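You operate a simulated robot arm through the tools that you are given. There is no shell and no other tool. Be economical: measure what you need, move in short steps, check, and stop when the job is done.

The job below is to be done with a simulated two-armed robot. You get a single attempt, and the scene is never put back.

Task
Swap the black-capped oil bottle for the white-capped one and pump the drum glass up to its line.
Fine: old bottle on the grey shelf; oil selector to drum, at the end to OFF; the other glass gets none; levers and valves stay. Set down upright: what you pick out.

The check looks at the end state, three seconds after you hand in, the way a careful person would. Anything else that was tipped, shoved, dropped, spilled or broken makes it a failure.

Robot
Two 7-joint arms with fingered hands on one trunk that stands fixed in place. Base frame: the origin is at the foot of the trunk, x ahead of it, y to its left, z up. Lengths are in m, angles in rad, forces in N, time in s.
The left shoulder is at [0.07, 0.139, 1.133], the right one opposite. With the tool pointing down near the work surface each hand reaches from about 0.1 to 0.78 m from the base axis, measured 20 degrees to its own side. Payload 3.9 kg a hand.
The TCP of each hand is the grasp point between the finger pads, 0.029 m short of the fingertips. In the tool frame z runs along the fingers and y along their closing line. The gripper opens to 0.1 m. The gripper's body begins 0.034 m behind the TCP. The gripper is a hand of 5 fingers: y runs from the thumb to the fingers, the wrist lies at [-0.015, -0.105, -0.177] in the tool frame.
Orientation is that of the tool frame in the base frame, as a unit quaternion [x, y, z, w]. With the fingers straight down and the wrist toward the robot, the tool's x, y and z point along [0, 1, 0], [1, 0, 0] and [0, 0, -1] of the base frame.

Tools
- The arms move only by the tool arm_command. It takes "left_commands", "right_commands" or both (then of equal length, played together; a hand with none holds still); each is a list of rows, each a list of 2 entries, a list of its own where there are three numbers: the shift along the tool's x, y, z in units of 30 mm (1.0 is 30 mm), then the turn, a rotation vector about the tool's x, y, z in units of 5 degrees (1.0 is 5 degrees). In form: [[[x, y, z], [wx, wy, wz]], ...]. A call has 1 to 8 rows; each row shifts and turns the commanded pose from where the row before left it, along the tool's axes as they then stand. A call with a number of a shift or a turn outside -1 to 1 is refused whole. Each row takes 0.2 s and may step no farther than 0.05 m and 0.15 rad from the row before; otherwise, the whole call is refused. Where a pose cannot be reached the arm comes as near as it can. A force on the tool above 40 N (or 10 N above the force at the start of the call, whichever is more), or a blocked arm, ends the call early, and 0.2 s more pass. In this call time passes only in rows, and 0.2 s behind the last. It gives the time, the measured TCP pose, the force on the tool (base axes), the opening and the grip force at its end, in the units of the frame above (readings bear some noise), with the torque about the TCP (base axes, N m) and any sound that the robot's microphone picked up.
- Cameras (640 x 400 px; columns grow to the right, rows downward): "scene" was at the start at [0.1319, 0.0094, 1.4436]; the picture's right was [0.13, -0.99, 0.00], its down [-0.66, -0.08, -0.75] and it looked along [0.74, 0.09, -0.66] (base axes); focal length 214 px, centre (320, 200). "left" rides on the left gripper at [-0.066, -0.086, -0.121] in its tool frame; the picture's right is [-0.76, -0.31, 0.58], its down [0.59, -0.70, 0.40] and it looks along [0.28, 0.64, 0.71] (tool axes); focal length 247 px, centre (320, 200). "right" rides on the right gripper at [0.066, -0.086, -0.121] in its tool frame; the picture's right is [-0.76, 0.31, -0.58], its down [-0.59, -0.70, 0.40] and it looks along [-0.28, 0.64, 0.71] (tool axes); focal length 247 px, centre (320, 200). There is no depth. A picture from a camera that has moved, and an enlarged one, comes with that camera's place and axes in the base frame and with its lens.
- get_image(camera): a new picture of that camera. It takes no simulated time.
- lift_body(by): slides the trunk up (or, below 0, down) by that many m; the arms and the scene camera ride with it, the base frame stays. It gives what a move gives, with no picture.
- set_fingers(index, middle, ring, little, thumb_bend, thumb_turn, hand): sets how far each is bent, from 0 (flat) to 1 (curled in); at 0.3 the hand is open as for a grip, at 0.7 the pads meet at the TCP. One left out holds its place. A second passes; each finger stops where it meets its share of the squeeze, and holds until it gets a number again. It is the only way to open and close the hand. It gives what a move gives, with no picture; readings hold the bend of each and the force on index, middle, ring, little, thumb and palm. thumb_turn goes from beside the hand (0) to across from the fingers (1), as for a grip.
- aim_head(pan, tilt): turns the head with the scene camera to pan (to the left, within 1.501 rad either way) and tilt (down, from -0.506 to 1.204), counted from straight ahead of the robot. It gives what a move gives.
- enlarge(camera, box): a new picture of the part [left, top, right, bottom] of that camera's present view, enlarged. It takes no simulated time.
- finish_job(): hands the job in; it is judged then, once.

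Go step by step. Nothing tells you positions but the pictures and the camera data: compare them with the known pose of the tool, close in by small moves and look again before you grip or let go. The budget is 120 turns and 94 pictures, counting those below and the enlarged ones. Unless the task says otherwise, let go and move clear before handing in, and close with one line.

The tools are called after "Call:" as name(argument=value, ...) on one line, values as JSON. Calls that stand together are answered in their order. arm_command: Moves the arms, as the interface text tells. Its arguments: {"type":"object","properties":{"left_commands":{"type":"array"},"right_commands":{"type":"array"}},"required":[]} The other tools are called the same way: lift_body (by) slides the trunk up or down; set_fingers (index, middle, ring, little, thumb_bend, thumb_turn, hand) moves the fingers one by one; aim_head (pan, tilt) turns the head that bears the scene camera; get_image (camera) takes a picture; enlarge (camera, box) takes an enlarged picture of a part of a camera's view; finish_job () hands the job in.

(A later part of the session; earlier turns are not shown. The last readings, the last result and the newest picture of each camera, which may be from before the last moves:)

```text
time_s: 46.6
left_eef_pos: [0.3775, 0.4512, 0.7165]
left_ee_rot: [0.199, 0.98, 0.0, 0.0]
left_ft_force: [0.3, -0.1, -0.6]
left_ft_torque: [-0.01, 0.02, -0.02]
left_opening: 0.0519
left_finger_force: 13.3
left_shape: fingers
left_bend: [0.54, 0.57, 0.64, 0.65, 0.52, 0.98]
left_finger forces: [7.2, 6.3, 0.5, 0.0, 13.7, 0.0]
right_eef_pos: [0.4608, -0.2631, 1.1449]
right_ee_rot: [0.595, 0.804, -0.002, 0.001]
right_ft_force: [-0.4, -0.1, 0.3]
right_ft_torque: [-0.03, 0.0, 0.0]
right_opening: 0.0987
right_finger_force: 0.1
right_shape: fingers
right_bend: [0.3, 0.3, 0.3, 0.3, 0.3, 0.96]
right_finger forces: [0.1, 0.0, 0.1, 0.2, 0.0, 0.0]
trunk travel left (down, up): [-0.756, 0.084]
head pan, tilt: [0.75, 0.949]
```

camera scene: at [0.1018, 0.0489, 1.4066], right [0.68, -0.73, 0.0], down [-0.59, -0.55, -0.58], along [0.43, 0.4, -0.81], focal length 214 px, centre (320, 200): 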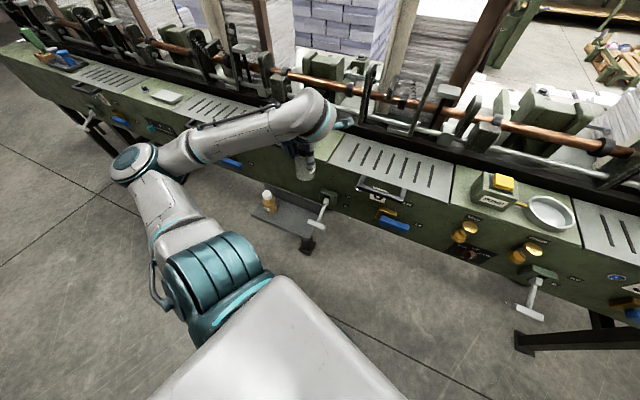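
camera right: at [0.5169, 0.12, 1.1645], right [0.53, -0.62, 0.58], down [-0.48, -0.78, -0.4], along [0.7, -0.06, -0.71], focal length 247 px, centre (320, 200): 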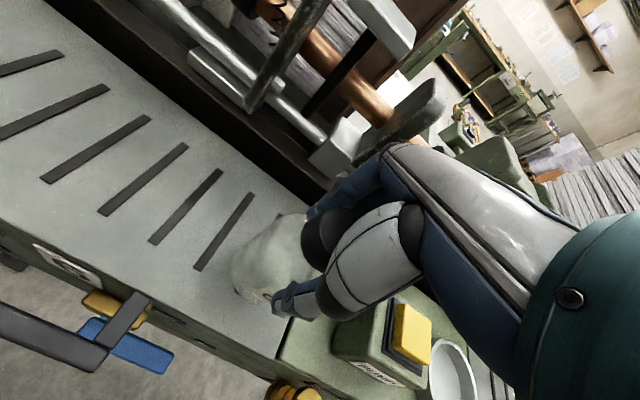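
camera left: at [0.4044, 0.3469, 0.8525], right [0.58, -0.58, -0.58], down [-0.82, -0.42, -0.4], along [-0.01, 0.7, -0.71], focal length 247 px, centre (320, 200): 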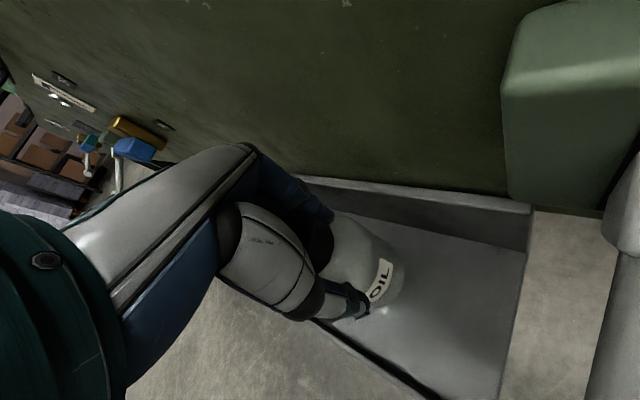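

Still free; continuing in 4 mm steps.

Call:
arm_command(left_commands=[[[0, 0, 0.13], [0, 0, 0]], [[0, 0, 0], [0, 0, 0]]])

Call:
arm_command(left_commands=[[[0, 0, 0.1], [0, 0, 0]], [[0, 0, 0], [0, 0, 0]]])

Call:
enlarge(camera="left", box=[260, 160, 520, 400])

```text
time_s: 47.2
left_eef_pos: [0.3768, 0.451, 0.7139]
left_ee_rot: [0.199, 0.98, 0.0, 0.001]
left_ft_force: [-0.2, 1.1, -0.8]
left_ft_torque: [0.0, 0.03, 0.0]
left_opening: 0.0518
left_finger_force: 14.1
left_shape: fingers
left_bend: [0.54, 0.57, 0.64, 0.65, 0.52, 0.98]
left_finger forces: [7.2, 6.3, 0.6, 0.1, 13.7, 0.0]
right_eef_pos: [0.4611, -0.2629, 1.1438]
right_ee_rot: [0.595, 0.804, -0.002, 0.001]
right_ft_force: [0.3, 0.5, -0.4]
right_ft_torque: [0.02, 0.03, -0.06]
right_opening: 0.0986
right_finger_force: 0.1
right_shape: fingers
right_bend: [0.3, 0.3, 0.3, 0.3, 0.3, 0.96]
right_finger forces: [0.0, 0.0, 0.1, 0.1, 0.0, 0.0]
trunk travel left (down, up): [-0.756, 0.084]
head pan, tilt: [0.75, 0.949]
```

```text
time_s: 47.8
left_eef_pos: [0.3769, 0.4518, 0.7107]
left_ee_rot: [0.2, 0.98, 0.0, -0.001]
left_ft_force: [0.3, 0.9, -0.4]
left_ft_torque: [-0.02, 0.01, -0.01]
left_opening: 0.0521
left_finger_force: 14.1
left_shape: fingers
left_bend: [0.54, 0.57, 0.64, 0.65, 0.52, 0.98]
left_finger forces: [7.2, 6.1, 0.5, 0.1, 13.7, 0.0]
right_eef_pos: [0.4608, -0.2635, 1.1436]
right_ee_rot: [0.595, 0.804, -0.002, 0.001]
right_ft_force: [-0.6, 0.1, 0.3]
right_ft_torque: [-0.01, 0.02, 0.01]
right_opening: 0.0985
right_finger_force: 0.0
right_shape: fingers
right_bend: [0.3, 0.3, 0.3, 0.3, 0.3, 0.96]
right_finger forces: [0.1, 0.0, 0.0, 0.0, 0.0, 0.0]
trunk travel left (down, up): [-0.756, 0.084]
head pan, tilt: [0.75, 0.949]
```

```text
1.67 times, centred on (390, 280) of left
camera zoom: at [0.4036, 0.3462, 0.8321], right [0.58, -0.58, -0.58], down [-0.82, -0.42, -0.4], along [-0.01, 0.7, -0.71], focal length 412 px, centre (203, 67)
```

zoom: 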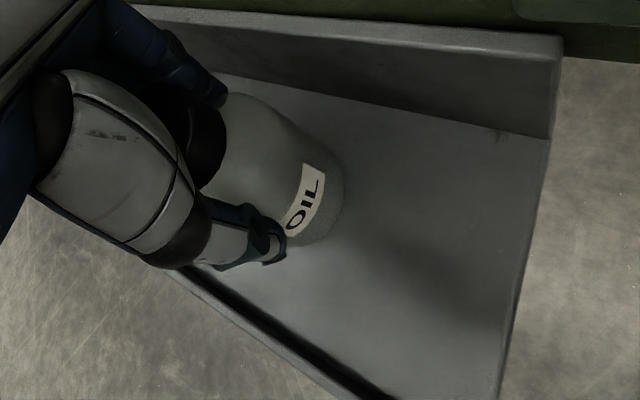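

Still free of contact. Further steps.

Call:
arm_command(left_commands=[[[0, 0, 0.13], [0, 0, 0]], [[0, 0, 0], [0, 0, 0]]])

Call:
arm_command(left_commands=[[[0, 0, 0.13], [0, 0, 0]], [[0, 0, 0], [0, 0, 0]]])

```text
time_s: 48.4
left_eef_pos: [0.3778, 0.4503, 0.7076]
left_ee_rot: [0.2, 0.98, 0.001, 0.002]
left_ft_force: [1.0, 1.6, 5.2]
left_ft_torque: [-0.06, 0.03, 0.04]
left_opening: 0.052
left_finger_force: 14.0
left_shape: fingers
left_bend: [0.54, 0.57, 0.64, 0.65, 0.52, 0.98]
left_finger forces: [7.8, 6.4, 0.7, 0.1, 13.6, 0.0]
right_eef_pos: [0.4604, -0.2635, 1.1437]
right_ee_rot: [0.595, 0.804, -0.002, 0.001]
right_ft_force: [0.8, 0.2, -0.6]
right_ft_torque: [-0.03, 0.0, -0.04]
right_opening: 0.0988
right_finger_force: 0.0
right_shape: fingers
right_bend: [0.3, 0.3, 0.3, 0.3, 0.3, 0.96]
right_finger forces: [0.1, 0.0, 0.0, 0.0, 0.1, 0.0]
trunk travel left (down, up): [-0.756, 0.084]
head pan, tilt: [0.75, 0.949]
```

```text
time_s: 49.0
left_eef_pos: [0.3764, 0.4523, 0.7032]
left_ee_rot: [0.199, 0.98, 0.0, 0.001]
left_ft_force: [-0.6, -0.9, 10.0]
left_ft_torque: [-0.05, 0.13, -0.04]
left_opening: 0.0481
left_finger_force: 12.3
left_shape: fingers
left_bend: [0.56, 0.59, 0.65, 0.65, 0.54, 0.98]
left_finger forces: [6.4, 5.5, 0.2, 0.0, 12.1, 0.0]
right_eef_pos: [0.4608, -0.2642, 1.1441]
right_ee_rot: [0.595, 0.804, -0.002, 0.001]
right_ft_force: [-0.3, 0.8, -0.4]
right_ft_torque: [0.03, 0.0, 0.04]
right_opening: 0.0988
right_finger_force: 0.0
right_shape: fingers
right_bend: [0.3, 0.3, 0.3, 0.3, 0.3, 0.96]
right_finger forces: [0.0, 0.0, 0.0, 0.0, 0.0, 0.0]
trunk travel left (down, up): [-0.756, 0.084]
head pan, tilt: [0.75, 0.949]
```

The bottle rests on the shelf (contact around TCP z 0.707). I open the left hand and check.

Call:
set_fingers(hand="left", index=0.3, middle=0.3, ring=0.3, little=0.3, thumb_bend=0.3)

Call:
arm_command(left_commands=[[[0, 0, -0.5], [0, 0, 0]], [[0, 0, -0.8], [0, 0, 0]], [[0, 0, -0.8], [0, 0, 0]], [[0, 0, -0.8], [0, 0, 0]]])

Call:
get_image(camera="left")

Call:
enlarge(camera="scene", box=[230, 130, 360, 260])

```text
time_s: 50.0
left_eef_pos: [0.3775, 0.4512, 0.7039]
left_ee_rot: [0.199, 0.98, 0.0, -0.001]
left_ft_force: [-0.2, 0.5, 0.6]
left_ft_torque: [-0.04, 0.0, -0.01]
left_opening: 0.0989
left_finger_force: 0.0
left_shape: fingers
left_bend: [0.3, 0.3, 0.3, 0.3, 0.3, 0.96]
left_finger forces: [0.0, 0.1, 0.0, 0.0, 0.1, 0.0]
right_eef_pos: [0.4614, -0.2627, 1.1441]
right_ee_rot: [0.595, 0.803, -0.002, 0.001]
right_ft_force: [0.1, -0.2, 0.8]
right_ft_torque: [0.0, -0.01, -0.03]
right_opening: 0.0987
right_finger_force: 0.0
right_shape: fingers
right_bend: [0.3, 0.3, 0.3, 0.3, 0.3, 0.96]
right_finger forces: [0.0, 0.0, 0.0, 0.1, 0.1, 0.0]
trunk travel left (down, up): [-0.756, 0.084]
head pan, tilt: [0.75, 0.949]
```

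```text
time_s: 51.0
left_eef_pos: [0.377, 0.4506, 0.7914]
left_ee_rot: [0.2, 0.98, 0.0, -0.001]
left_ft_force: [-0.8, 0.1, 0.8]
left_ft_torque: [0.04, -0.02, -0.05]
left_opening: 0.0986
left_finger_force: 0.2
left_shape: fingers
left_bend: [0.3, 0.3, 0.3, 0.3, 0.3, 0.96]
left_finger forces: [0.0, 0.0, 0.0, 0.1, 0.1, 0.0]
right_eef_pos: [0.4609, -0.2628, 1.144]
right_ee_rot: [0.595, 0.804, -0.002, 0.001]
right_ft_force: [-0.3, -0.4, 0.5]
right_ft_torque: [0.0, 0.0, 0.0]
right_opening: 0.0987
right_finger_force: 0.0
right_shape: fingers
right_bend: [0.3, 0.3, 0.3, 0.3, 0.3, 0.96]
right_finger forces: [0.0, 0.1, 0.1, 0.1, 0.0, 0.1]
trunk travel left (down, up): [-0.756, 0.084]
head pan, tilt: [0.75, 0.949]
```

```text
36 pictures are left
camera left: at [0.4032, 0.3463, 0.9124], right [0.58, -0.58, -0.58], down [-0.82, -0.42, -0.4], along [-0.01, 0.7, -0.71], focal length 247 px, centre (320, 200)
```

left: 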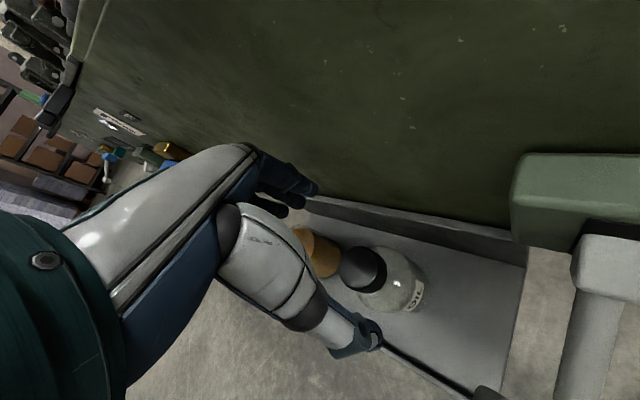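

```text
3.08 times, centred on (295, 195) of scene
camera zoom: at [0.1011, 0.0482, 1.4066], right [0.68, -0.73, 0.0], down [-0.59, -0.55, -0.58], along [0.43, 0.4, -0.81], focal length 660 px, centre (397, 215)
```

zoom: 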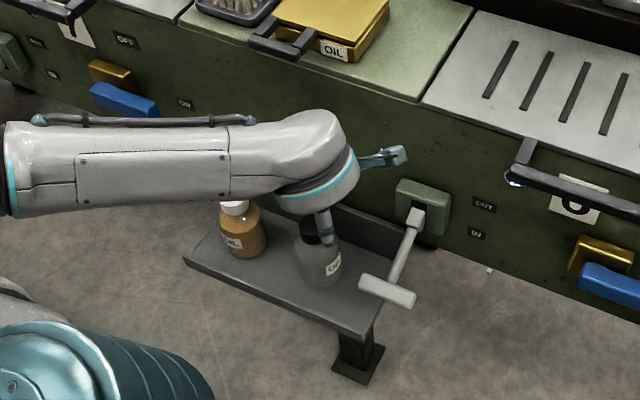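

The old bottle stands upright on the shelf. The new one is at about (0.335, 0.556), and I move the left hand above it.

Call:
arm_command(left_commands=[[[0.5, 0.5, -0.3], [0, 0, 0]], [[0.75, 0.75, 0], [0, 0, 0]], [[0.75, 0.75, 0], [0, 0, 0]], [[0.66, 0.66, 0], [0, 0, 0]]])

Call:
get_image(camera="left")

Call:
enlarge(camera="scene", box=[200, 130, 360, 260])

```text
time_s: 52.0
left_eef_pos: [0.3351, 0.5557, 0.8005]
left_ee_rot: [0.2, 0.98, 0.0, 0.001]
left_ft_force: [0.1, -0.1, -0.4]
left_ft_torque: [0.01, -0.01, -0.02]
left_opening: 0.0986
left_finger_force: 0.0
left_shape: fingers
left_bend: [0.3, 0.3, 0.3, 0.3, 0.3, 0.96]
left_finger forces: [0.0, 0.0, 0.0, 0.0, 0.1, 0.0]
right_eef_pos: [0.46, -0.2633, 1.1451]
right_ee_rot: [0.594, 0.804, -0.002, 0.001]
right_ft_force: [0.8, 0.5, -0.3]
right_ft_torque: [0.0, 0.02, -0.02]
right_opening: 0.0988
right_finger_force: 0.0
right_shape: fingers
right_bend: [0.3, 0.3, 0.3, 0.3, 0.3, 0.96]
right_finger forces: [0.0, 0.0, 0.0, 0.1, 0.0, 0.0]
trunk travel left (down, up): [-0.756, 0.084]
head pan, tilt: [0.75, 0.949]
```

```text
34 pictures are left
camera left: at [0.3605, 0.4514, 0.9217], right [0.58, -0.58, -0.58], down [-0.82, -0.42, -0.4], along [-0.01, 0.7, -0.71], focal length 247 px, centre (320, 200)
```

left: 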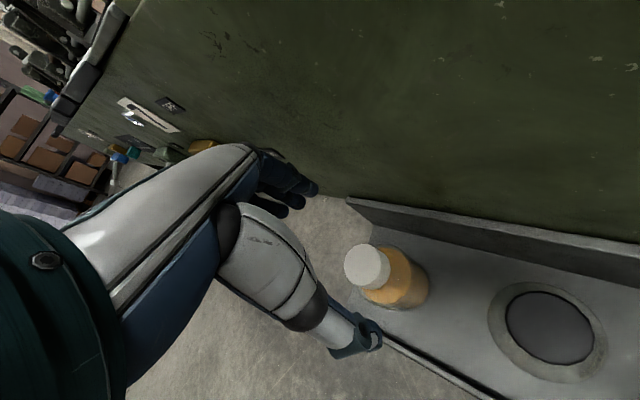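

```text
3.08 times, centred on (280, 195) of scene
camera zoom: at [0.1011, 0.0487, 1.4066], right [0.68, -0.73, 0.0], down [-0.59, -0.55, -0.58], along [0.43, 0.4, -0.81], focal length 660 px, centre (443, 215)
```

zoom: 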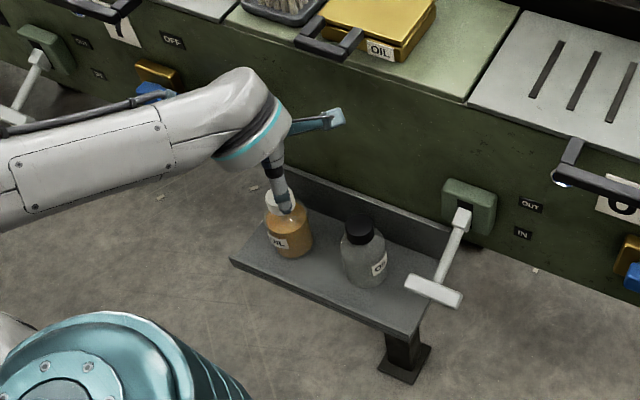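

Well aligned over the white cap. I descend and grip.

Call:
arm_command(left_commands=[[[0, 0, 0.8], [0, 0, 0]], [[0, 0, 0.8], [0, 0, 0]], [[0, 0, 0.8], [0, 0, 0]], [[0, 0, 0.75], [0, 0, 0]]])

Call:
set_fingers(hand="left", index=0.65, middle=0.65, ring=0.65, little=0.65, thumb_bend=0.65, thumb_turn=0.98)

Call:
arm_command(left_commands=[[[0, 0, -0.3], [0, 0, 0]], [[0, 0, -0.6], [0, 0, 0]], [[0, 0, -0.8], [0, 0, 0]], [[0, 0, -0.8], [0, 0, 0]]])

Call:
get_image(camera="left")

Call:
enlarge(camera="scene", box=[200, 130, 360, 260])

```text
time_s: 53.0
left_eef_pos: [0.3359, 0.5563, 0.7038]
left_ee_rot: [0.199, 0.98, 0.0, 0.001]
left_ft_force: [-0.1, 0.8, -0.7]
left_ft_torque: [-0.03, 0.03, -0.02]
left_opening: 0.0987
left_finger_force: 0.0
left_shape: fingers
left_bend: [0.3, 0.3, 0.3, 0.3, 0.3, 0.96]
left_finger forces: [0.0, 0.1, 0.0, 0.0, 0.0, 0.0]
right_eef_pos: [0.4609, -0.2627, 1.1442]
right_ee_rot: [0.595, 0.804, -0.002, 0.001]
right_ft_force: [0.3, 0.1, 0.3]
right_ft_torque: [0.03, 0.01, -0.05]
right_opening: 0.0989
right_finger_force: 0.1
right_shape: fingers
right_bend: [0.3, 0.3, 0.3, 0.3, 0.3, 0.96]
right_finger forces: [0.0, 0.0, 0.1, 0.0, 0.1, 0.0]
trunk travel left (down, up): [-0.756, 0.084]
head pan, tilt: [0.75, 0.949]
```

```text
time_s: 54.0
left_eef_pos: [0.3352, 0.5555, 0.7044]
left_ee_rot: [0.199, 0.98, -0.001, 0.0]
left_ft_force: [0.4, 1.4, 3.1]
left_ft_torque: [-0.05, -0.01, 0.01]
left_opening: 0.0526
left_finger_force: 13.9
left_shape: fingers
left_bend: [0.54, 0.57, 0.64, 0.65, 0.52, 0.98]
left_finger forces: [7.5, 6.8, 0.6, 0.0, 13.8, 0.1]
right_eef_pos: [0.4613, -0.2644, 1.1444]
right_ee_rot: [0.594, 0.804, -0.002, 0.0]
right_ft_force: [-0.3, -0.8, -0.5]
right_ft_torque: [-0.02, -0.01, -0.03]
right_opening: 0.0988
right_finger_force: 0.1
right_shape: fingers
right_bend: [0.3, 0.3, 0.3, 0.3, 0.3, 0.96]
right_finger forces: [0.0, 0.0, 0.0, 0.0, 0.0, 0.0]
trunk travel left (down, up): [-0.756, 0.084]
head pan, tilt: [0.75, 0.949]
```

```text
time_s: 55.0
left_eef_pos: [0.3359, 0.5543, 0.7792]
left_ee_rot: [0.199, 0.98, 0.0, 0.0]
left_ft_force: [-0.4, 0.3, -0.9]
left_ft_torque: [-0.04, -0.02, -0.01]
left_opening: 0.0524
left_finger_force: 13.6
left_shape: fingers
left_bend: [0.54, 0.57, 0.64, 0.65, 0.52, 0.98]
left_finger forces: [7.1, 6.5, 0.7, 0.0, 14.2, 0.0]
right_eef_pos: [0.4613, -0.2633, 1.1437]
right_ee_rot: [0.594, 0.804, -0.002, 0.002]
right_ft_force: [-0.1, 0.2, -0.5]
right_ft_torque: [-0.02, -0.05, -0.01]
right_opening: 0.0989
right_finger_force: 0.0
right_shape: fingers
right_bend: [0.3, 0.3, 0.3, 0.3, 0.3, 0.96]
right_finger forces: [0.0, 0.0, 0.0, 0.0, 0.0, 0.1]
trunk travel left (down, up): [-0.756, 0.084]
head pan, tilt: [0.75, 0.949]
```

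```text
32 pictures are left
camera left: at [0.3613, 0.4502, 0.9002], right [0.58, -0.58, -0.58], down [-0.82, -0.42, -0.4], along [-0.01, 0.7, -0.71], focal length 247 px, centre (320, 200)
```

left: 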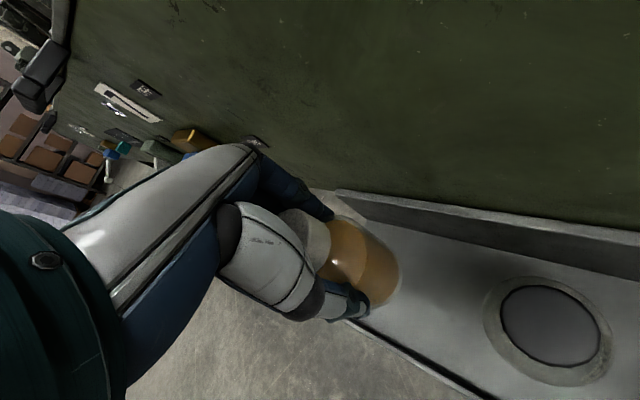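

```text
3.08 times, centred on (280, 195) of scene
camera zoom: at [0.1014, 0.0481, 1.4066], right [0.68, -0.73, 0.0], down [-0.59, -0.55, -0.58], along [0.43, 0.4, -0.81], focal length 660 px, centre (443, 215)
```

zoom: 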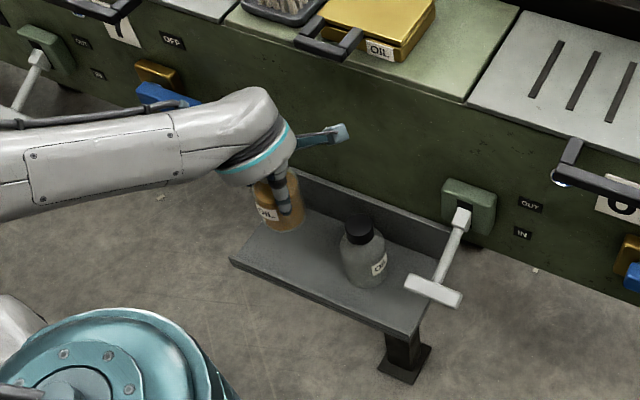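

The new bottle is in hand. I raise it, coming slightly toward the robot, before carrying it back; I'll also lower the trunk a bit to gain reach room, keeping the right hand raised.

Call:
arm_command(left_commands=[[[0.3, 0, -0.8], [0, 0, 0]], [[0.3, 0, -1], [0, 0, 0]], [[0.3, 0, -1], [0, 0, 0]], [[0.1, 0, -1], [0, 0, 0]], [[0, 0, -1], [0, 0, 0]], [[0, 0, -1], [0, 0, 0]], [[0, 0, -1], [0, 0, 0]]])

Call:
lift_body(by=-0.15)

Call:
arm_command(left_commands=[[[0, 0, -1], [0, 0, 0]], [[0, 0, -1], [0, 0, 0]], [[0, 0, -1], [0, 0, 0]], [[0, 0, -1], [0, 0, 0]], [[0, 0, -1], [0, 0, 0]], [[0, 0, -1], [0, 0, 0]], [[0, 0, -1], [0, 0, 0]], [[0, 0, -1], [0, 0, 0]]], right_commands=[[[0, 0, -0.6], [0, 0, 0]], [[0, 0, -0.6], [0, 0, 0]], [[0, 0, -0.6], [0, 0, 0]], [[0, 0, -0.6], [0, 0, 0]], [[0, 0, -0.6], [0, 0, 0]], [[0, 0, -0.6], [0, 0, 0]], [[0, 0, -0.6], [0, 0, 0]], [[0, 0, -0.6], [0, 0, 0]]])

Call:
get_image(camera="scene")

```text
time_s: 56.6
left_eef_pos: [0.307, 0.5669, 0.9832]
left_ee_rot: [0.2, 0.98, 0.0, 0.0]
left_ft_force: [-0.1, 0.7, -1.3]
left_ft_torque: [0.02, 0.0, -0.01]
left_opening: 0.0525
left_finger_force: 14.0
left_shape: fingers
left_bend: [0.54, 0.57, 0.64, 0.65, 0.52, 0.98]
left_finger forces: [7.2, 6.5, 0.7, 0.0, 14.2, 0.0]
right_eef_pos: [0.461, -0.264, 1.1439]
right_ee_rot: [0.595, 0.804, -0.001, 0.001]
right_ft_force: [-1.2, -0.2, -0.4]
right_ft_torque: [-0.03, -0.01, -0.01]
right_opening: 0.0988
right_finger_force: 0.0
right_shape: fingers
right_bend: [0.3, 0.3, 0.3, 0.3, 0.3, 0.96]
right_finger forces: [0.0, 0.0, 0.0, 0.1, 0.0, 0.0]
trunk travel left (down, up): [-0.756, 0.084]
head pan, tilt: [0.75, 0.949]
```

```text
time_s: 58.4
left_eef_pos: [0.3088, 0.5669, 0.8324]
left_ee_rot: [0.2, 0.98, 0.0, -0.001]
left_ft_force: [0.4, 0.5, -1.0]
left_ft_torque: [0.01, 0.0, 0.0]
left_opening: 0.0526
left_finger_force: 14.4
left_shape: fingers
left_bend: [0.54, 0.57, 0.64, 0.65, 0.52, 0.98]
left_finger forces: [7.2, 6.4, 0.6, 0.0, 14.2, 0.0]
right_eef_pos: [0.461, -0.2635, 0.9941]
right_ee_rot: [0.595, 0.803, -0.002, 0.002]
right_ft_force: [0.2, 0.5, -0.2]
right_ft_torque: [0.0, 0.02, 0.0]
right_opening: 0.0987
right_finger_force: 0.0
right_shape: fingers
right_bend: [0.3, 0.3, 0.3, 0.3, 0.3, 0.96]
right_finger forces: [0.1, 0.1, 0.0, 0.1, 0.1, 0.1]
trunk travel left (down, up): [-0.606, 0.234]
head pan, tilt: [0.75, 0.949]
```

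```text
time_s: 60.2
left_eef_pos: [0.2983, 0.5697, 1.0421]
left_ee_rot: [0.199, 0.98, 0.0, 0.002]
left_ft_force: [0.2, -0.6, -1.5]
left_ft_torque: [0.0, 0.02, 0.02]
left_opening: 0.0526
left_finger_force: 13.4
left_shape: fingers
left_bend: [0.54, 0.57, 0.64, 0.65, 0.52, 0.98]
left_finger forces: [7.3, 6.5, 0.6, 0.0, 14.1, 0.0]
left hand out of reach, approached as far as the arm can: row 7, 8
right_eef_pos: [0.4599, -0.2616, 1.1396]
right_ee_rot: [0.595, 0.803, -0.001, 0.001]
right_ft_force: [-0.4, -0.5, 0.2]
right_ft_torque: [0.0, -0.02, 0.02]
right_opening: 0.0988
right_finger_force: 0.1
right_shape: fingers
right_bend: [0.3, 0.3, 0.3, 0.3, 0.3, 0.96]
right_finger forces: [0.1, 0.0, 0.0, 0.0, 0.0, 0.1]
trunk travel left (down, up): [-0.606, 0.234]
head pan, tilt: [0.75, 0.949]
```

```text
30 pictures are left
camera scene: at [0.101, 0.049, 1.2566], right [0.68, -0.73, 0.0], down [-0.59, -0.55, -0.58], along [0.43, 0.4, -0.81], focal length 214 px, centre (320, 200)
```

scene: 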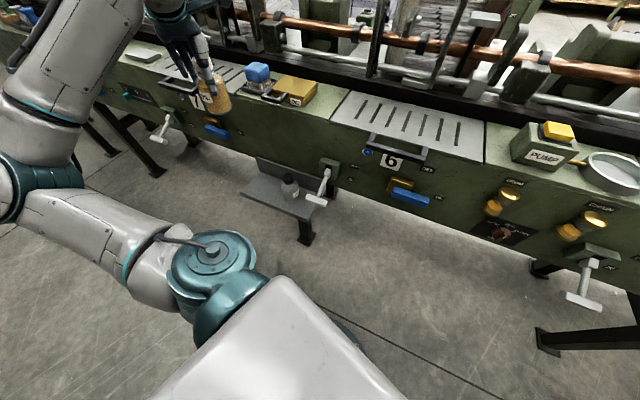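

Height relative to the shoulder is the limiting factor, so I raise the trunk fully instead, which keeps the bottle clear, then lower the arm relative to it and start carrying back.

Call:
lift_body(by=0.23)

Call:
arm_command(left_commands=[[[0, 0, 1], [0, 0, 0]], [[0, 0, 1], [0, 0, 0]], [[0, 0, 1], [0, 0, 0]], [[0, 0, 1], [0, 0, 0]], [[0, 0, 0.8], [0, 0, 0]]])

```text
time_s: 62.6
left_eef_pos: [0.2992, 0.5705, 1.2712]
left_ee_rot: [0.2, 0.98, 0.001, 0.001]
left_ft_force: [-0.8, 0.5, -1.9]
left_ft_torque: [0.01, 0.0, 0.0]
left_opening: 0.0527
left_finger_force: 14.2
left_shape: fingers
left_bend: [0.54, 0.57, 0.64, 0.65, 0.52, 0.98]
left_finger forces: [7.2, 6.5, 0.6, 0.1, 14.2, 0.0]
right_eef_pos: [0.4622, -0.262, 1.3686]
right_ee_rot: [0.595, 0.804, -0.002, 0.001]
right_ft_force: [0.3, 0.0, 0.1]
right_ft_torque: [0.01, 0.0, -0.01]
right_opening: 0.0988
right_finger_force: 0.2
right_shape: fingers
right_bend: [0.3, 0.3, 0.3, 0.3, 0.3, 0.96]
right_finger forces: [0.0, 0.0, 0.0, 0.0, 0.1, 0.0]
trunk travel left (down, up): [-0.836, 0.004]
head pan, tilt: [0.75, 0.949]
```

```text
time_s: 63.8
left_eef_pos: [0.2965, 0.5718, 1.1291]
left_ee_rot: [0.199, 0.98, 0.0, 0.0]
left_ft_force: [-0.5, 0.4, -0.2]
left_ft_torque: [0.0, -0.01, 0.0]
left_opening: 0.0528
left_finger_force: 13.9
left_shape: fingers
left_bend: [0.54, 0.57, 0.64, 0.65, 0.52, 0.98]
left_finger forces: [7.1, 6.5, 0.6, 0.0, 14.2, 0.1]
right_eef_pos: [0.4625, -0.2609, 1.3685]
right_ee_rot: [0.595, 0.804, -0.002, 0.0]
right_ft_force: [-0.7, -0.2, 0.1]
right_ft_torque: [-0.03, -0.01, 0.02]
right_opening: 0.0987
right_finger_force: 0.0
right_shape: fingers
right_bend: [0.3, 0.3, 0.3, 0.3, 0.3, 0.96]
right_finger forces: [0.0, 0.0, 0.1, 0.1, 0.1, 0.0]
trunk travel left (down, up): [-0.836, 0.004]
head pan, tilt: [0.75, 0.949]
```

Now carry the new bottle back toward plate 6, reversing the earlier path.

Call:
arm_command(left_commands=[[[-0.79, -0.53, 0], [0, 0, 1]], [[-0.84, -0.46, 0], [0, 0, 1]], [[-0.87, -0.39, 0], [0, 0, 1]], [[-0.9, -0.31, 0], [0, 0, 1]], [[-0.93, -0.23, 0], [0, 0, 1]], [[-0.94, -0.15, 0], [0, 0, 1]], [[-0.95, -0.07, 0], [0, 0, 1]], [[-0.96, 0.02, 0], [0, 0, 1]]])

Call:
arm_command(left_commands=[[[-0.95, 0.1, 0], [0, 0, 1]], [[-0.94, 0.18, 0], [0, 0, 1]], [[-0.92, 0.26, 0], [0, 0, 1]], [[-0.89, 0.34, 0], [0, 0, 1]], [[-0.86, 0.42, 0], [0, 0, 1]], [[-0.82, 0.49, 0], [0, 0, 1]]])

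Call:
aim_head(pan=0.2, tilt=0.85)

Call:
get_image(camera="scene")

```text
time_s: 65.6
left_eef_pos: [0.4254, 0.3758, 1.1273]
left_ee_rot: [0.523, 0.852, 0.001, 0.001]
left_ft_force: [0.2, -1.0, -0.5]
left_ft_torque: [0.01, 0.03, 0.04]
left_opening: 0.0528
left_finger_force: 13.9
left_shape: fingers
left_bend: [0.54, 0.57, 0.64, 0.65, 0.52, 0.98]
left_finger forces: [7.3, 6.4, 0.6, 0.1, 14.1, 0.0]
right_eef_pos: [0.4628, -0.2631, 1.3676]
right_ee_rot: [0.595, 0.804, -0.002, 0.0]
right_ft_force: [-0.7, 0.9, 0.6]
right_ft_torque: [0.0, 0.02, -0.02]
right_opening: 0.0988
right_finger_force: 0.1
right_shape: fingers
right_bend: [0.3, 0.3, 0.3, 0.3, 0.3, 0.96]
right_finger forces: [0.0, 0.0, 0.1, 0.0, 0.0, 0.0]
trunk travel left (down, up): [-0.836, 0.004]
head pan, tilt: [0.75, 0.949]
```

```text
time_s: 67.0
left_eef_pos: [0.5185, 0.2328, 1.1273]
left_ee_rot: [0.726, 0.688, 0.0, 0.0]
left_ft_force: [0.1, 0.5, -1.4]
left_ft_torque: [0.03, 0.02, -0.02]
left_opening: 0.0525
left_finger_force: 13.7
left_shape: fingers
left_bend: [0.54, 0.57, 0.64, 0.65, 0.52, 0.98]
left_finger forces: [7.2, 6.3, 0.6, 0.0, 14.0, 0.1]
right_eef_pos: [0.4621, -0.2633, 1.3676]
right_ee_rot: [0.595, 0.804, -0.002, 0.0]
right_ft_force: [-0.6, 0.2, -0.6]
right_ft_torque: [0.02, 0.05, 0.02]
right_opening: 0.0987
right_finger_force: 0.2
right_shape: fingers
right_bend: [0.3, 0.3, 0.3, 0.3, 0.3, 0.96]
right_finger forces: [0.0, 0.0, 0.0, 0.0, 0.0, 0.0]
trunk travel left (down, up): [-0.836, 0.004]
head pan, tilt: [0.75, 0.949]
```

```text
time_s: 68.0
left_eef_pos: [0.5172, 0.234, 1.1287]
left_ee_rot: [0.725, 0.688, 0.001, 0.001]
left_ft_force: [-0.2, 1.2, -1.0]
left_ft_torque: [0.0, 0.02, 0.02]
left_opening: 0.0527
left_finger_force: 13.8
left_shape: fingers
left_bend: [0.54, 0.57, 0.64, 0.65, 0.52, 0.98]
left_finger forces: [7.3, 6.4, 0.5, 0.1, 14.1, 0.0]
right_eef_pos: [0.4624, -0.2619, 1.3687]
right_ee_rot: [0.595, 0.804, -0.002, 0.001]
right_ft_force: [0.0, -0.2, -0.9]
right_ft_torque: [0.0, 0.05, 0.04]
right_opening: 0.0988
right_finger_force: 0.0
right_shape: fingers
right_bend: [0.3, 0.3, 0.3, 0.3, 0.3, 0.96]
right_finger forces: [0.0, 0.0, 0.0, 0.0, 0.1, 0.0]
trunk travel left (down, up): [-0.836, 0.004]
head pan, tilt: [0.201, 0.85]
```

```text
29 pictures are left
camera scene: at [0.1252, 0.0146, 1.4941], right [0.2, -0.98, 0.0], down [-0.74, -0.15, -0.66], along [0.65, 0.13, -0.75], focal length 214 px, centre (320, 200)
```

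scene: 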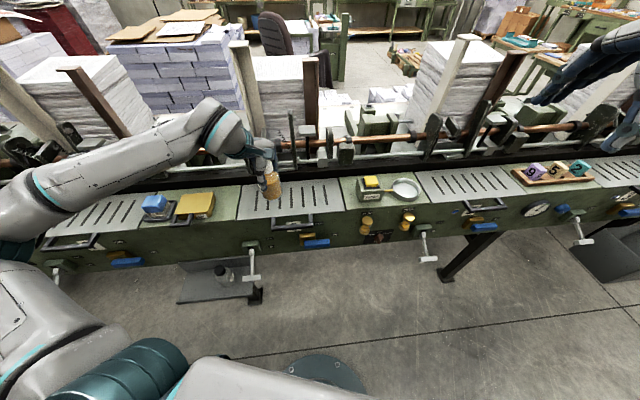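

Upright and on course. I move over the same spot on the plate and lower partway.

Call:
arm_command(left_commands=[[[-0.89, 0.64, 0], [0, 0, 0]], [[-0.89, 0.64, 0], [0, 0, 0]], [[-0.89, 0.64, 0], [0, 0, 0]], [[-0.89, 0.64, 0], [0, 0, 0]], [[-0.89, 0.64, 0], [0, 0, 0]], [[-0.89, 0.64, 0], [0, 0, 0]], [[0, 0, 1], [0, 0, 0]], [[0, 0, 1], [0, 0, 0]]])

Call:
arm_command(left_commands=[[[0, 0, 0.6], [0, 0, 0]], [[0, 0, 0.4], [0, 0, 0]], [[0, 0, 0], [0, 0, 0]]])

Call:
enlarge(camera="scene", box=[260, 120, 400, 220])

```text
time_s: 69.8
left_eef_pos: [0.6236, 0.0656, 1.0684]
left_ee_rot: [0.725, 0.689, 0.0, 0.0]
left_ft_force: [1.2, -0.2, 0.0]
left_ft_torque: [0.03, 0.0, 0.04]
left_opening: 0.0524
left_finger_force: 14.4
left_shape: fingers
left_bend: [0.54, 0.57, 0.64, 0.65, 0.52, 0.98]
left_finger forces: [7.1, 6.4, 0.6, 0.0, 13.9, 0.0]
right_eef_pos: [0.4624, -0.2619, 1.3699]
right_ee_rot: [0.595, 0.804, -0.003, 0.001]
right_ft_force: [0.4, 1.0, 0.0]
right_ft_torque: [-0.01, 0.02, 0.04]
right_opening: 0.0986
right_finger_force: 0.0
right_shape: fingers
right_bend: [0.3, 0.3, 0.3, 0.3, 0.3, 0.96]
right_finger forces: [0.1, 0.1, 0.0, 0.0, 0.1, 0.0]
trunk travel left (down, up): [-0.836, 0.004]
head pan, tilt: [0.201, 0.85]
```

```text
time_s: 70.6
left_eef_pos: [0.6226, 0.0654, 1.0376]
left_ee_rot: [0.725, 0.688, 0.001, 0.0]
left_ft_force: [1.4, -0.3, -0.7]
left_ft_torque: [0.01, 0.0, 0.02]
left_opening: 0.0524
left_finger_force: 14.1
left_shape: fingers
left_bend: [0.54, 0.57, 0.64, 0.65, 0.52, 0.98]
left_finger forces: [7.2, 6.4, 0.6, 0.0, 13.9, 0.1]
right_eef_pos: [0.4616, -0.262, 1.3689]
right_ee_rot: [0.595, 0.804, -0.001, 0.001]
right_ft_force: [-0.1, -0.3, -0.5]
right_ft_torque: [-0.02, 0.01, -0.02]
right_opening: 0.0987
right_finger_force: 0.1
right_shape: fingers
right_bend: [0.3, 0.3, 0.3, 0.3, 0.3, 0.96]
right_finger forces: [0.0, 0.0, 0.0, 0.0, 0.1, 0.0]
trunk travel left (down, up): [-0.836, 0.004]
head pan, tilt: [0.201, 0.85]
```

```text
4.00 times, centred on (330, 170) of scene
camera zoom: at [0.1248, 0.0142, 1.4941], right [0.2, -0.98, 0.0], down [-0.74, -0.15, -0.66], along [0.65, 0.13, -0.75], focal length 858 px, centre (280, 320)
```

zoom: 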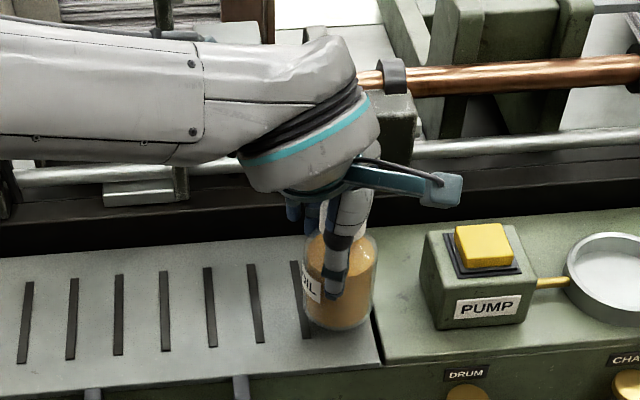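

Slightly near the seam; I shift 5 mm left and step down to contact.

Call:
arm_command(left_commands=[[[0.2, 0, 0.2], [0, 0, 0]], [[0, 0, 0.2], [0, 0, 0]], [[0, 0, 0.1], [0, 0, 0]], [[0, 0, 0], [0, 0, 0]]])

Call:
arm_command(left_commands=[[[0, 0, 0.1], [0, 0, 0]], [[0, 0, 0], [0, 0, 0]]])

Call:
arm_command(left_commands=[[[0, 0, 0.08], [0, 0, 0]], [[0, 0, 0], [0, 0, 0]]])

```text
time_s: 71.6
left_eef_pos: [0.6225, 0.0743, 1.0232]
left_ee_rot: [0.725, 0.688, 0.0, 0.001]
left_ft_force: [-0.1, -0.3, -1.3]
left_ft_torque: [-0.05, -0.03, -0.02]
left_opening: 0.0524
left_finger_force: 13.5
left_shape: fingers
left_bend: [0.54, 0.57, 0.64, 0.65, 0.52, 0.98]
left_finger forces: [7.1, 6.4, 0.6, 0.1, 13.9, 0.0]
right_eef_pos: [0.4617, -0.261, 1.3693]
right_ee_rot: [0.595, 0.804, -0.003, 0.001]
right_ft_force: [-0.5, -1.1, -0.2]
right_ft_torque: [0.01, -0.02, 0.03]
right_opening: 0.0989
right_finger_force: 0.0
right_shape: fingers
right_bend: [0.3, 0.3, 0.3, 0.3, 0.3, 0.96]
right_finger forces: [0.0, 0.0, 0.0, 0.1, 0.0, 0.0]
trunk travel left (down, up): [-0.836, 0.004]
head pan, tilt: [0.201, 0.85]
```

```text
time_s: 72.2
left_eef_pos: [0.6239, 0.0714, 1.0202]
left_ee_rot: [0.725, 0.689, 0.0, 0.0]
left_ft_force: [0.3, -0.2, -0.8]
left_ft_torque: [-0.03, -0.01, -0.01]
left_opening: 0.0525
left_finger_force: 14.3
left_shape: fingers
left_bend: [0.54, 0.57, 0.64, 0.65, 0.52, 0.98]
left_finger forces: [7.1, 6.4, 0.6, 0.0, 13.9, 0.1]
right_eef_pos: [0.4627, -0.2614, 1.3683]
right_ee_rot: [0.595, 0.804, -0.001, 0.001]
right_ft_force: [1.0, -0.3, 0.7]
right_ft_torque: [0.0, -0.02, 0.0]
right_opening: 0.0989
right_finger_force: 0.0
right_shape: fingers
right_bend: [0.3, 0.3, 0.3, 0.3, 0.3, 0.96]
right_finger forces: [0.0, 0.1, 0.0, 0.0, 0.0, 0.1]
trunk travel left (down, up): [-0.836, 0.004]
head pan, tilt: [0.201, 0.85]
```

```text
time_s: 72.8
left_eef_pos: [0.6232, 0.0742, 1.0191]
left_ee_rot: [0.725, 0.688, 0.001, 0.001]
left_ft_force: [0.9, -0.3, 3.3]
left_ft_torque: [0.07, 0.08, 0.02]
left_opening: 0.0525
left_finger_force: 14.0
left_shape: fingers
left_bend: [0.54, 0.57, 0.64, 0.65, 0.52, 0.98]
left_finger forces: [7.3, 6.6, 0.7, 0.0, 13.6, 0.1]
right_eef_pos: [0.4609, -0.2624, 1.3691]
right_ee_rot: [0.595, 0.804, -0.001, 0.001]
right_ft_force: [0.6, 0.7, -0.7]
right_ft_torque: [0.04, 0.04, -0.01]
right_opening: 0.099
right_finger_force: 0.1
right_shape: fingers
right_bend: [0.3, 0.3, 0.3, 0.3, 0.3, 0.96]
right_finger forces: [0.0, 0.1, 0.0, 0.0, 0.0, 0.0]
trunk travel left (down, up): [-0.836, 0.004]
head pan, tilt: [0.201, 0.85]
```

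Contact on the plate with about 3 N. I release, rise straight up, and move the left arm back to the left and out of the way.

Call:
set_fingers(hand="left", index=0.3, middle=0.3, ring=0.3, little=0.3, thumb_bend=0.3)

Call:
arm_command(left_commands=[[[0, 0, -0.6], [0, 0, 0]], [[0, 0, -0.9], [0, 0, 0]], [[0, 0, -1], [0, 0, 0]], [[0, 0, -1], [0, 0, 0]], [[0.8, -0.7, 0], [0, 0, -1]], [[0.8, -0.7, 0], [0, 0, -1]], [[0.9, -0.6, 0], [0, 0, -1]], [[0.9, -0.6, 0], [0, 0, -1]]])

Call:
arm_command(left_commands=[[[0.9, -0.5, 0], [0, 0, -1]], [[0.9, -0.5, 0], [0, 0, -1]], [[0.9, -0.4, 0], [0, 0, -1]], [[0.9, -0.3, 0], [0, 0, -1]], [[0.9, -0.2, 0], [0, 0, 0]]], right_commands=[[[0, 0, 1], [0, 0, 0]], [[0, 0, 1], [0, 0, 0]], [[0, 0, 1], [0, 0, 0]], [[0.5, 0.5, 1], [0, 0, 0]], [[0.5, 0.5, 1], [0, 0, 0]]])

Call:
get_image(camera="scene")

Call:
get_image(camera="right")

```text
time_s: 73.8
left_eef_pos: [0.622, 0.0735, 1.0172]
left_ee_rot: [0.725, 0.689, 0.0, 0.001]
left_ft_force: [0.0, 0.7, -0.6]
left_ft_torque: [-0.03, 0.0, 0.04]
left_opening: 0.0987
left_finger_force: 0.1
left_shape: fingers
left_bend: [0.3, 0.3, 0.3, 0.3, 0.3, 0.96]
left_finger forces: [0.0, 0.0, 0.0, 0.1, 0.1, 0.1]
right_eef_pos: [0.4613, -0.2633, 1.3688]
right_ee_rot: [0.595, 0.804, -0.002, 0.001]
right_ft_force: [0.7, 0.3, 1.2]
right_ft_torque: [0.0, -0.02, -0.02]
right_opening: 0.0989
right_finger_force: 0.1
right_shape: fingers
right_bend: [0.3, 0.3, 0.3, 0.3, 0.3, 0.96]
right_finger forces: [0.0, 0.1, 0.0, 0.0, 0.0, 0.0]
trunk travel left (down, up): [-0.836, 0.004]
head pan, tilt: [0.201, 0.85]
```

```text
time_s: 75.6
left_eef_pos: [0.5351, 0.1707, 1.1222]
left_ee_rot: [0.595, 0.804, 0.0, 0.002]
left_ft_force: [-0.7, -1.0, 0.1]
left_ft_torque: [-0.01, -0.02, 0.02]
left_opening: 0.0989
left_finger_force: 0.1
left_shape: fingers
left_bend: [0.3, 0.3, 0.3, 0.3, 0.3, 0.96]
left_finger forces: [0.1, 0.0, 0.0, 0.1, 0.0, 0.0]
right_eef_pos: [0.4606, -0.2615, 1.3702]
right_ee_rot: [0.594, 0.804, -0.003, 0.002]
right_ft_force: [-0.3, 1.0, -0.5]
right_ft_torque: [-0.02, -0.05, 0.0]
right_opening: 0.0987
right_finger_force: 0.0
right_shape: fingers
right_bend: [0.3, 0.3, 0.3, 0.3, 0.3, 0.96]
right_finger forces: [0.0, 0.0, 0.1, 0.0, 0.0, 0.1]
trunk travel left (down, up): [-0.836, 0.004]
head pan, tilt: [0.201, 0.85]
```

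```text
time_s: 76.8
left_eef_pos: [0.4255, 0.267, 1.122]
left_ee_rot: [0.447, 0.895, 0.0, 0.002]
left_ft_force: [0.3, 0.0, -0.1]
left_ft_torque: [-0.04, 0.0, 0.01]
left_opening: 0.0987
left_finger_force: 0.0
left_shape: fingers
left_bend: [0.3, 0.3, 0.3, 0.3, 0.3, 0.96]
left_finger forces: [0.1, 0.0, 0.0, 0.0, 0.0, 0.0]
right_eef_pos: [0.4813, -0.2238, 1.2191]
right_ee_rot: [0.595, 0.803, -0.002, 0.002]
right_ft_force: [-0.3, 0.6, 0.7]
right_ft_torque: [-0.06, 0.01, 0.0]
right_opening: 0.0987
right_finger_force: 0.2
right_shape: fingers
right_bend: [0.3, 0.3, 0.3, 0.3, 0.3, 0.96]
right_finger forces: [0.0, 0.0, 0.1, 0.0, 0.0, 0.1]
trunk travel left (down, up): [-0.836, 0.004]
head pan, tilt: [0.201, 0.85]
```

```text
27 pictures are left
camera scene: at [0.1252, 0.0183, 1.4941], right [0.2, -0.98, 0.0], down [-0.74, -0.15, -0.66], along [0.65, 0.13, -0.75], focal length 214 px, centre (320, 200)
```

scene: 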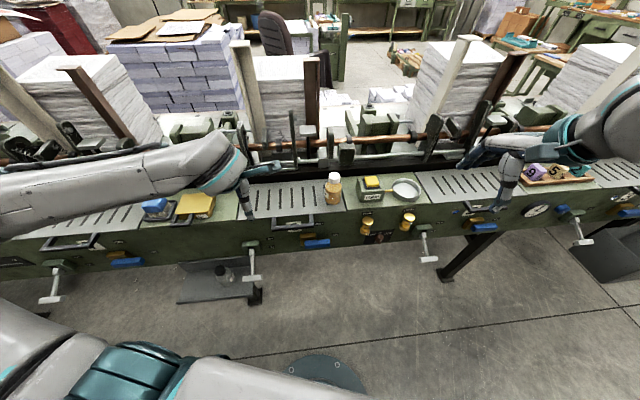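

```text
26 pictures are left
camera right: at [0.3789, -0.1839, 1.3392], right [0.51, -0.63, 0.58], down [-0.5, -0.77, -0.39], along [0.7, -0.09, -0.71], focal length 247 px, centre (320, 200)
```

right: 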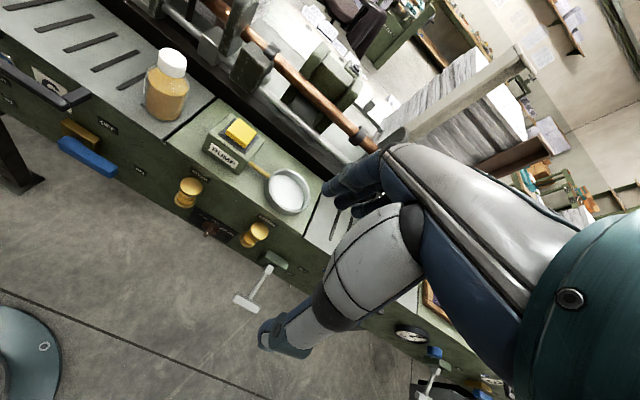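

The new bottle stands upright on the plate at (0.622, 0.0735). The right hand moves above it.

Call:
arm_command(right_commands=[[[0.9, 0.82, 0.2], [0, 0, 0]], [[0.9, 0.82, 0.3], [0, 0, 0]], [[0.9, 0.82, 0.4], [0, 0, 0]], [[0.9, 0.82, 0.4], [0, 0, 0]], [[0.9, 0.82, 0.5], [0, 0, 0]], [[0.9, 0.82, 0.5], [0, 0, 0]], [[0.9, 0.82, 0.5], [0, 0, 0]], [[0.9, 0.82, 0.5], [0, 0, 0]]])

Call:
arm_command(right_commands=[[[0.8, 0.8, 0.5], [0, 0, 0]], [[0, 0, 0], [0, 0, 0]]])

Call:
get_image(camera="right")

```text
time_s: 78.6
left_eef_pos: [0.4269, 0.2653, 1.1225]
left_ee_rot: [0.446, 0.895, -0.001, 0.001]
left_ft_force: [-0.9, 0.1, 0.5]
left_ft_torque: [-0.01, 0.01, 0.0]
left_opening: 0.0985
left_finger_force: 0.0
left_shape: fingers
left_bend: [0.3, 0.3, 0.3, 0.3, 0.3, 0.96]
left_finger forces: [0.0, 0.0, 0.0, 0.0, 0.0, 0.0]
right_eef_pos: [0.6079, 0.04, 1.1188]
right_ee_rot: [0.594, 0.804, -0.002, 0.001]
right_ft_force: [-0.4, 0.0, 0.2]
right_ft_torque: [-0.04, 0.02, 0.0]
right_opening: 0.0988
right_finger_force: 0.1
right_shape: fingers
right_bend: [0.3, 0.3, 0.3, 0.3, 0.3, 0.96]
right_finger forces: [0.1, 0.0, 0.0, 0.1, 0.0, 0.1]
trunk travel left (down, up): [-0.836, 0.004]
head pan, tilt: [0.201, 0.85]
```

```text
time_s: 79.2
left_eef_pos: [0.4253, 0.2645, 1.1234]
left_ee_rot: [0.446, 0.895, 0.0, 0.001]
left_ft_force: [0.1, -1.2, 0.6]
left_ft_torque: [0.01, 0.0, 0.01]
left_opening: 0.0984
left_finger_force: 0.1
left_shape: fingers
left_bend: [0.3, 0.3, 0.3, 0.3, 0.3, 0.96]
left_finger forces: [0.0, 0.1, 0.0, 0.0, 0.1, 0.0]
right_eef_pos: [0.6212, 0.0669, 1.1049]
right_ee_rot: [0.595, 0.804, -0.002, 0.001]
right_ft_force: [0.6, 1.0, -0.1]
right_ft_torque: [0.01, -0.05, 0.0]
right_opening: 0.0988
right_finger_force: 0.1
right_shape: fingers
right_bend: [0.3, 0.3, 0.3, 0.3, 0.3, 0.96]
right_finger forces: [0.1, 0.1, 0.0, 0.0, 0.1, 0.0]
trunk travel left (down, up): [-0.836, 0.004]
head pan, tilt: [0.201, 0.85]
```

```text
25 pictures are left
camera right: at [0.5196, 0.1057, 1.2245], right [0.51, -0.63, 0.58], down [-0.5, -0.77, -0.4], along [0.7, -0.09, -0.71], focal length 247 px, centre (320, 200)
```

right: 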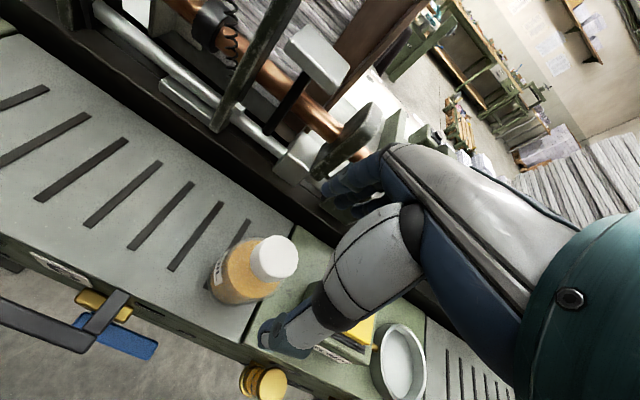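

The cap is centred within a few mm. I correct and descend.

Call:
arm_command(right_commands=[[[0.15, 0.1, 0.7], [0, 0, 0]], [[0, 0, 0.8], [0, 0, 0]], [[0, 0, 0.8], [0, 0, 0]], [[0, 0, 0.5], [0, 0, 0]], [[0, 0, 0], [0, 0, 0]]])

Call:
get_image(camera="right")

```text
time_s: 80.4
left_eef_pos: [0.4246, 0.2645, 1.1224]
left_ee_rot: [0.446, 0.895, 0.001, 0.001]
left_ft_force: [-0.3, 0.5, -0.6]
left_ft_torque: [-0.01, 0.01, 0.0]
left_opening: 0.099
left_finger_force: 0.1
left_shape: fingers
left_bend: [0.3, 0.3, 0.3, 0.3, 0.3, 0.96]
left_finger forces: [0.1, 0.0, 0.0, 0.0, 0.0, 0.1]
right_eef_pos: [0.6328, 0.0601, 1.031]
right_ee_rot: [0.608, 0.793, 0.016, -0.012]
right_ft_force: [0.1, -0.3, 0.4]
right_ft_torque: [-0.01, -0.01, -0.03]
right_opening: 0.0991
right_finger_force: 0.1
right_shape: fingers
right_bend: [0.3, 0.3, 0.3, 0.3, 0.3, 0.96]
right_finger forces: [0.0, 0.0, 0.0, 0.0, 0.0, 0.1]
trunk travel left (down, up): [-0.836, 0.004]
head pan, tilt: [0.201, 0.85]
```

```text
24 pictures are left
camera right: at [0.5313, 0.0972, 1.1531], right [0.49, -0.67, 0.55], down [-0.53, -0.74, -0.43], along [0.69, -0.08, -0.72], focal length 247 px, centre (320, 200)
```

right: 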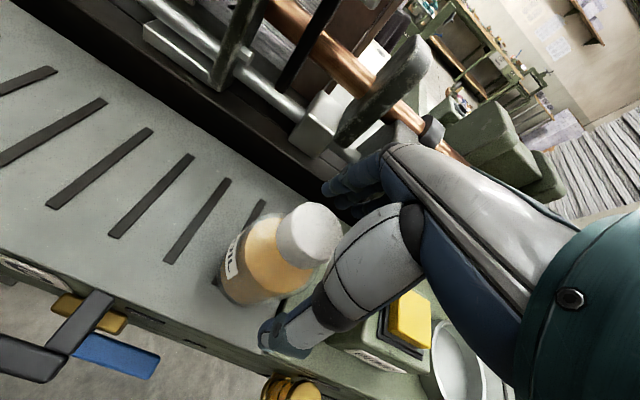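

The same across-body restriction appears with the trunk high. I raise the right hand, draw the left back, and lower the trunk by 0.12 to give the right arm better posture.

Call:
arm_command(right_commands=[[[0, 0, -0.7], [0, 0, 0]], [[0, 0, -0.9], [0, 0, 0]], [[0, 0, -1], [0, 0, 0]], [[0, 0, -1], [0, 0, 0]], [[0, 0, -1], [0, 0, 0]], [[0, 0, -1], [0, 0, 0]], [[0, 0, -1], [0, 0, 0]]], left_commands=[[[0, -0.5, 0], [0, 0, 0]], [[0, -0.5, 0], [0, 0, 0]], [[0, -0.5, -0.3], [0, 0, 0]], [[0, -0.5, -0.3], [0, 0, 0]], [[0, -0.3, -0.3], [0, 0, 0]], [[0, -0.3, -0.3], [0, 0, 0]], [[0, 0, 0], [0, 0, 0]]])

Call:
lift_body(by=-0.14)

Call:
get_image(camera="right")

```text
time_s: 82.0
left_eef_pos: [0.3691, 0.2168, 1.1615]
left_ee_rot: [0.446, 0.895, -0.001, 0.0]
left_ft_force: [0.2, 0.2, 0.1]
left_ft_torque: [-0.01, 0.0, 0.01]
left_opening: 0.0988
left_finger_force: 0.1
left_shape: fingers
left_bend: [0.3, 0.3, 0.3, 0.3, 0.3, 0.96]
left_finger forces: [0.0, 0.1, 0.1, 0.1, 0.0, 0.1]
left hand out of reach, approached as far as the arm can: row 4
right_eef_pos: [0.6247, 0.0756, 1.2193]
right_ee_rot: [0.595, 0.804, -0.003, 0.001]
right_ft_force: [1.1, 0.4, 0.8]
right_ft_torque: [0.0, 0.01, -0.01]
right_opening: 0.0987
right_finger_force: 0.1
right_shape: fingers
right_bend: [0.3, 0.3, 0.3, 0.3, 0.3, 0.96]
right_finger forces: [0.1, 0.0, 0.1, 0.0, 0.0, 0.1]
trunk travel left (down, up): [-0.836, 0.004]
head pan, tilt: [0.201, 0.85]
```

```text
time_s: 83.6
left_eef_pos: [0.3675, 0.2171, 1.0233]
left_ee_rot: [0.446, 0.895, 0.0, 0.0]
left_ft_force: [-0.1, -0.2, 0.1]
left_ft_torque: [0.0, -0.01, 0.0]
left_opening: 0.0989
left_finger_force: 0.0
left_shape: fingers
left_bend: [0.3, 0.3, 0.3, 0.3, 0.3, 0.96]
left_finger forces: [0.0, 0.1, 0.0, 0.0, 0.0, 0.0]
right_eef_pos: [0.6252, 0.075, 1.0797]
right_ee_rot: [0.595, 0.804, -0.002, 0.0]
right_ft_force: [0.3, 0.0, -0.2]
right_ft_torque: [0.04, -0.02, -0.02]
right_opening: 0.099
right_finger_force: 0.1
right_shape: fingers
right_bend: [0.3, 0.3, 0.3, 0.3, 0.3, 0.96]
right_finger forces: [0.0, 0.0, 0.0, 0.1, 0.0, 0.0]
trunk travel left (down, up): [-0.696, 0.144]
head pan, tilt: [0.201, 0.85]
```

```text
23 pictures are left
camera right: at [0.5226, 0.1133, 1.1991], right [0.51, -0.63, 0.58], down [-0.5, -0.77, -0.4], along [0.7, -0.09, -0.71], focal length 247 px, centre (320, 200)
```

right: 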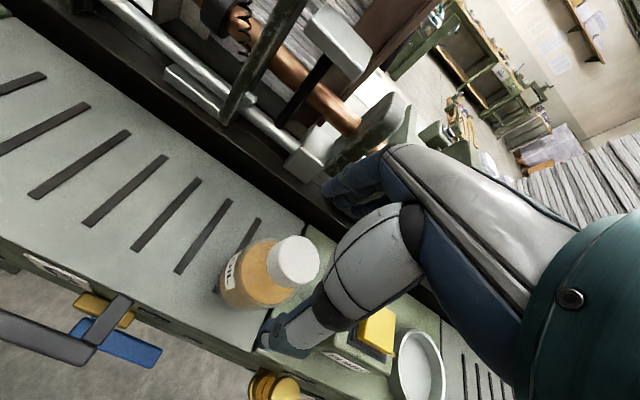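

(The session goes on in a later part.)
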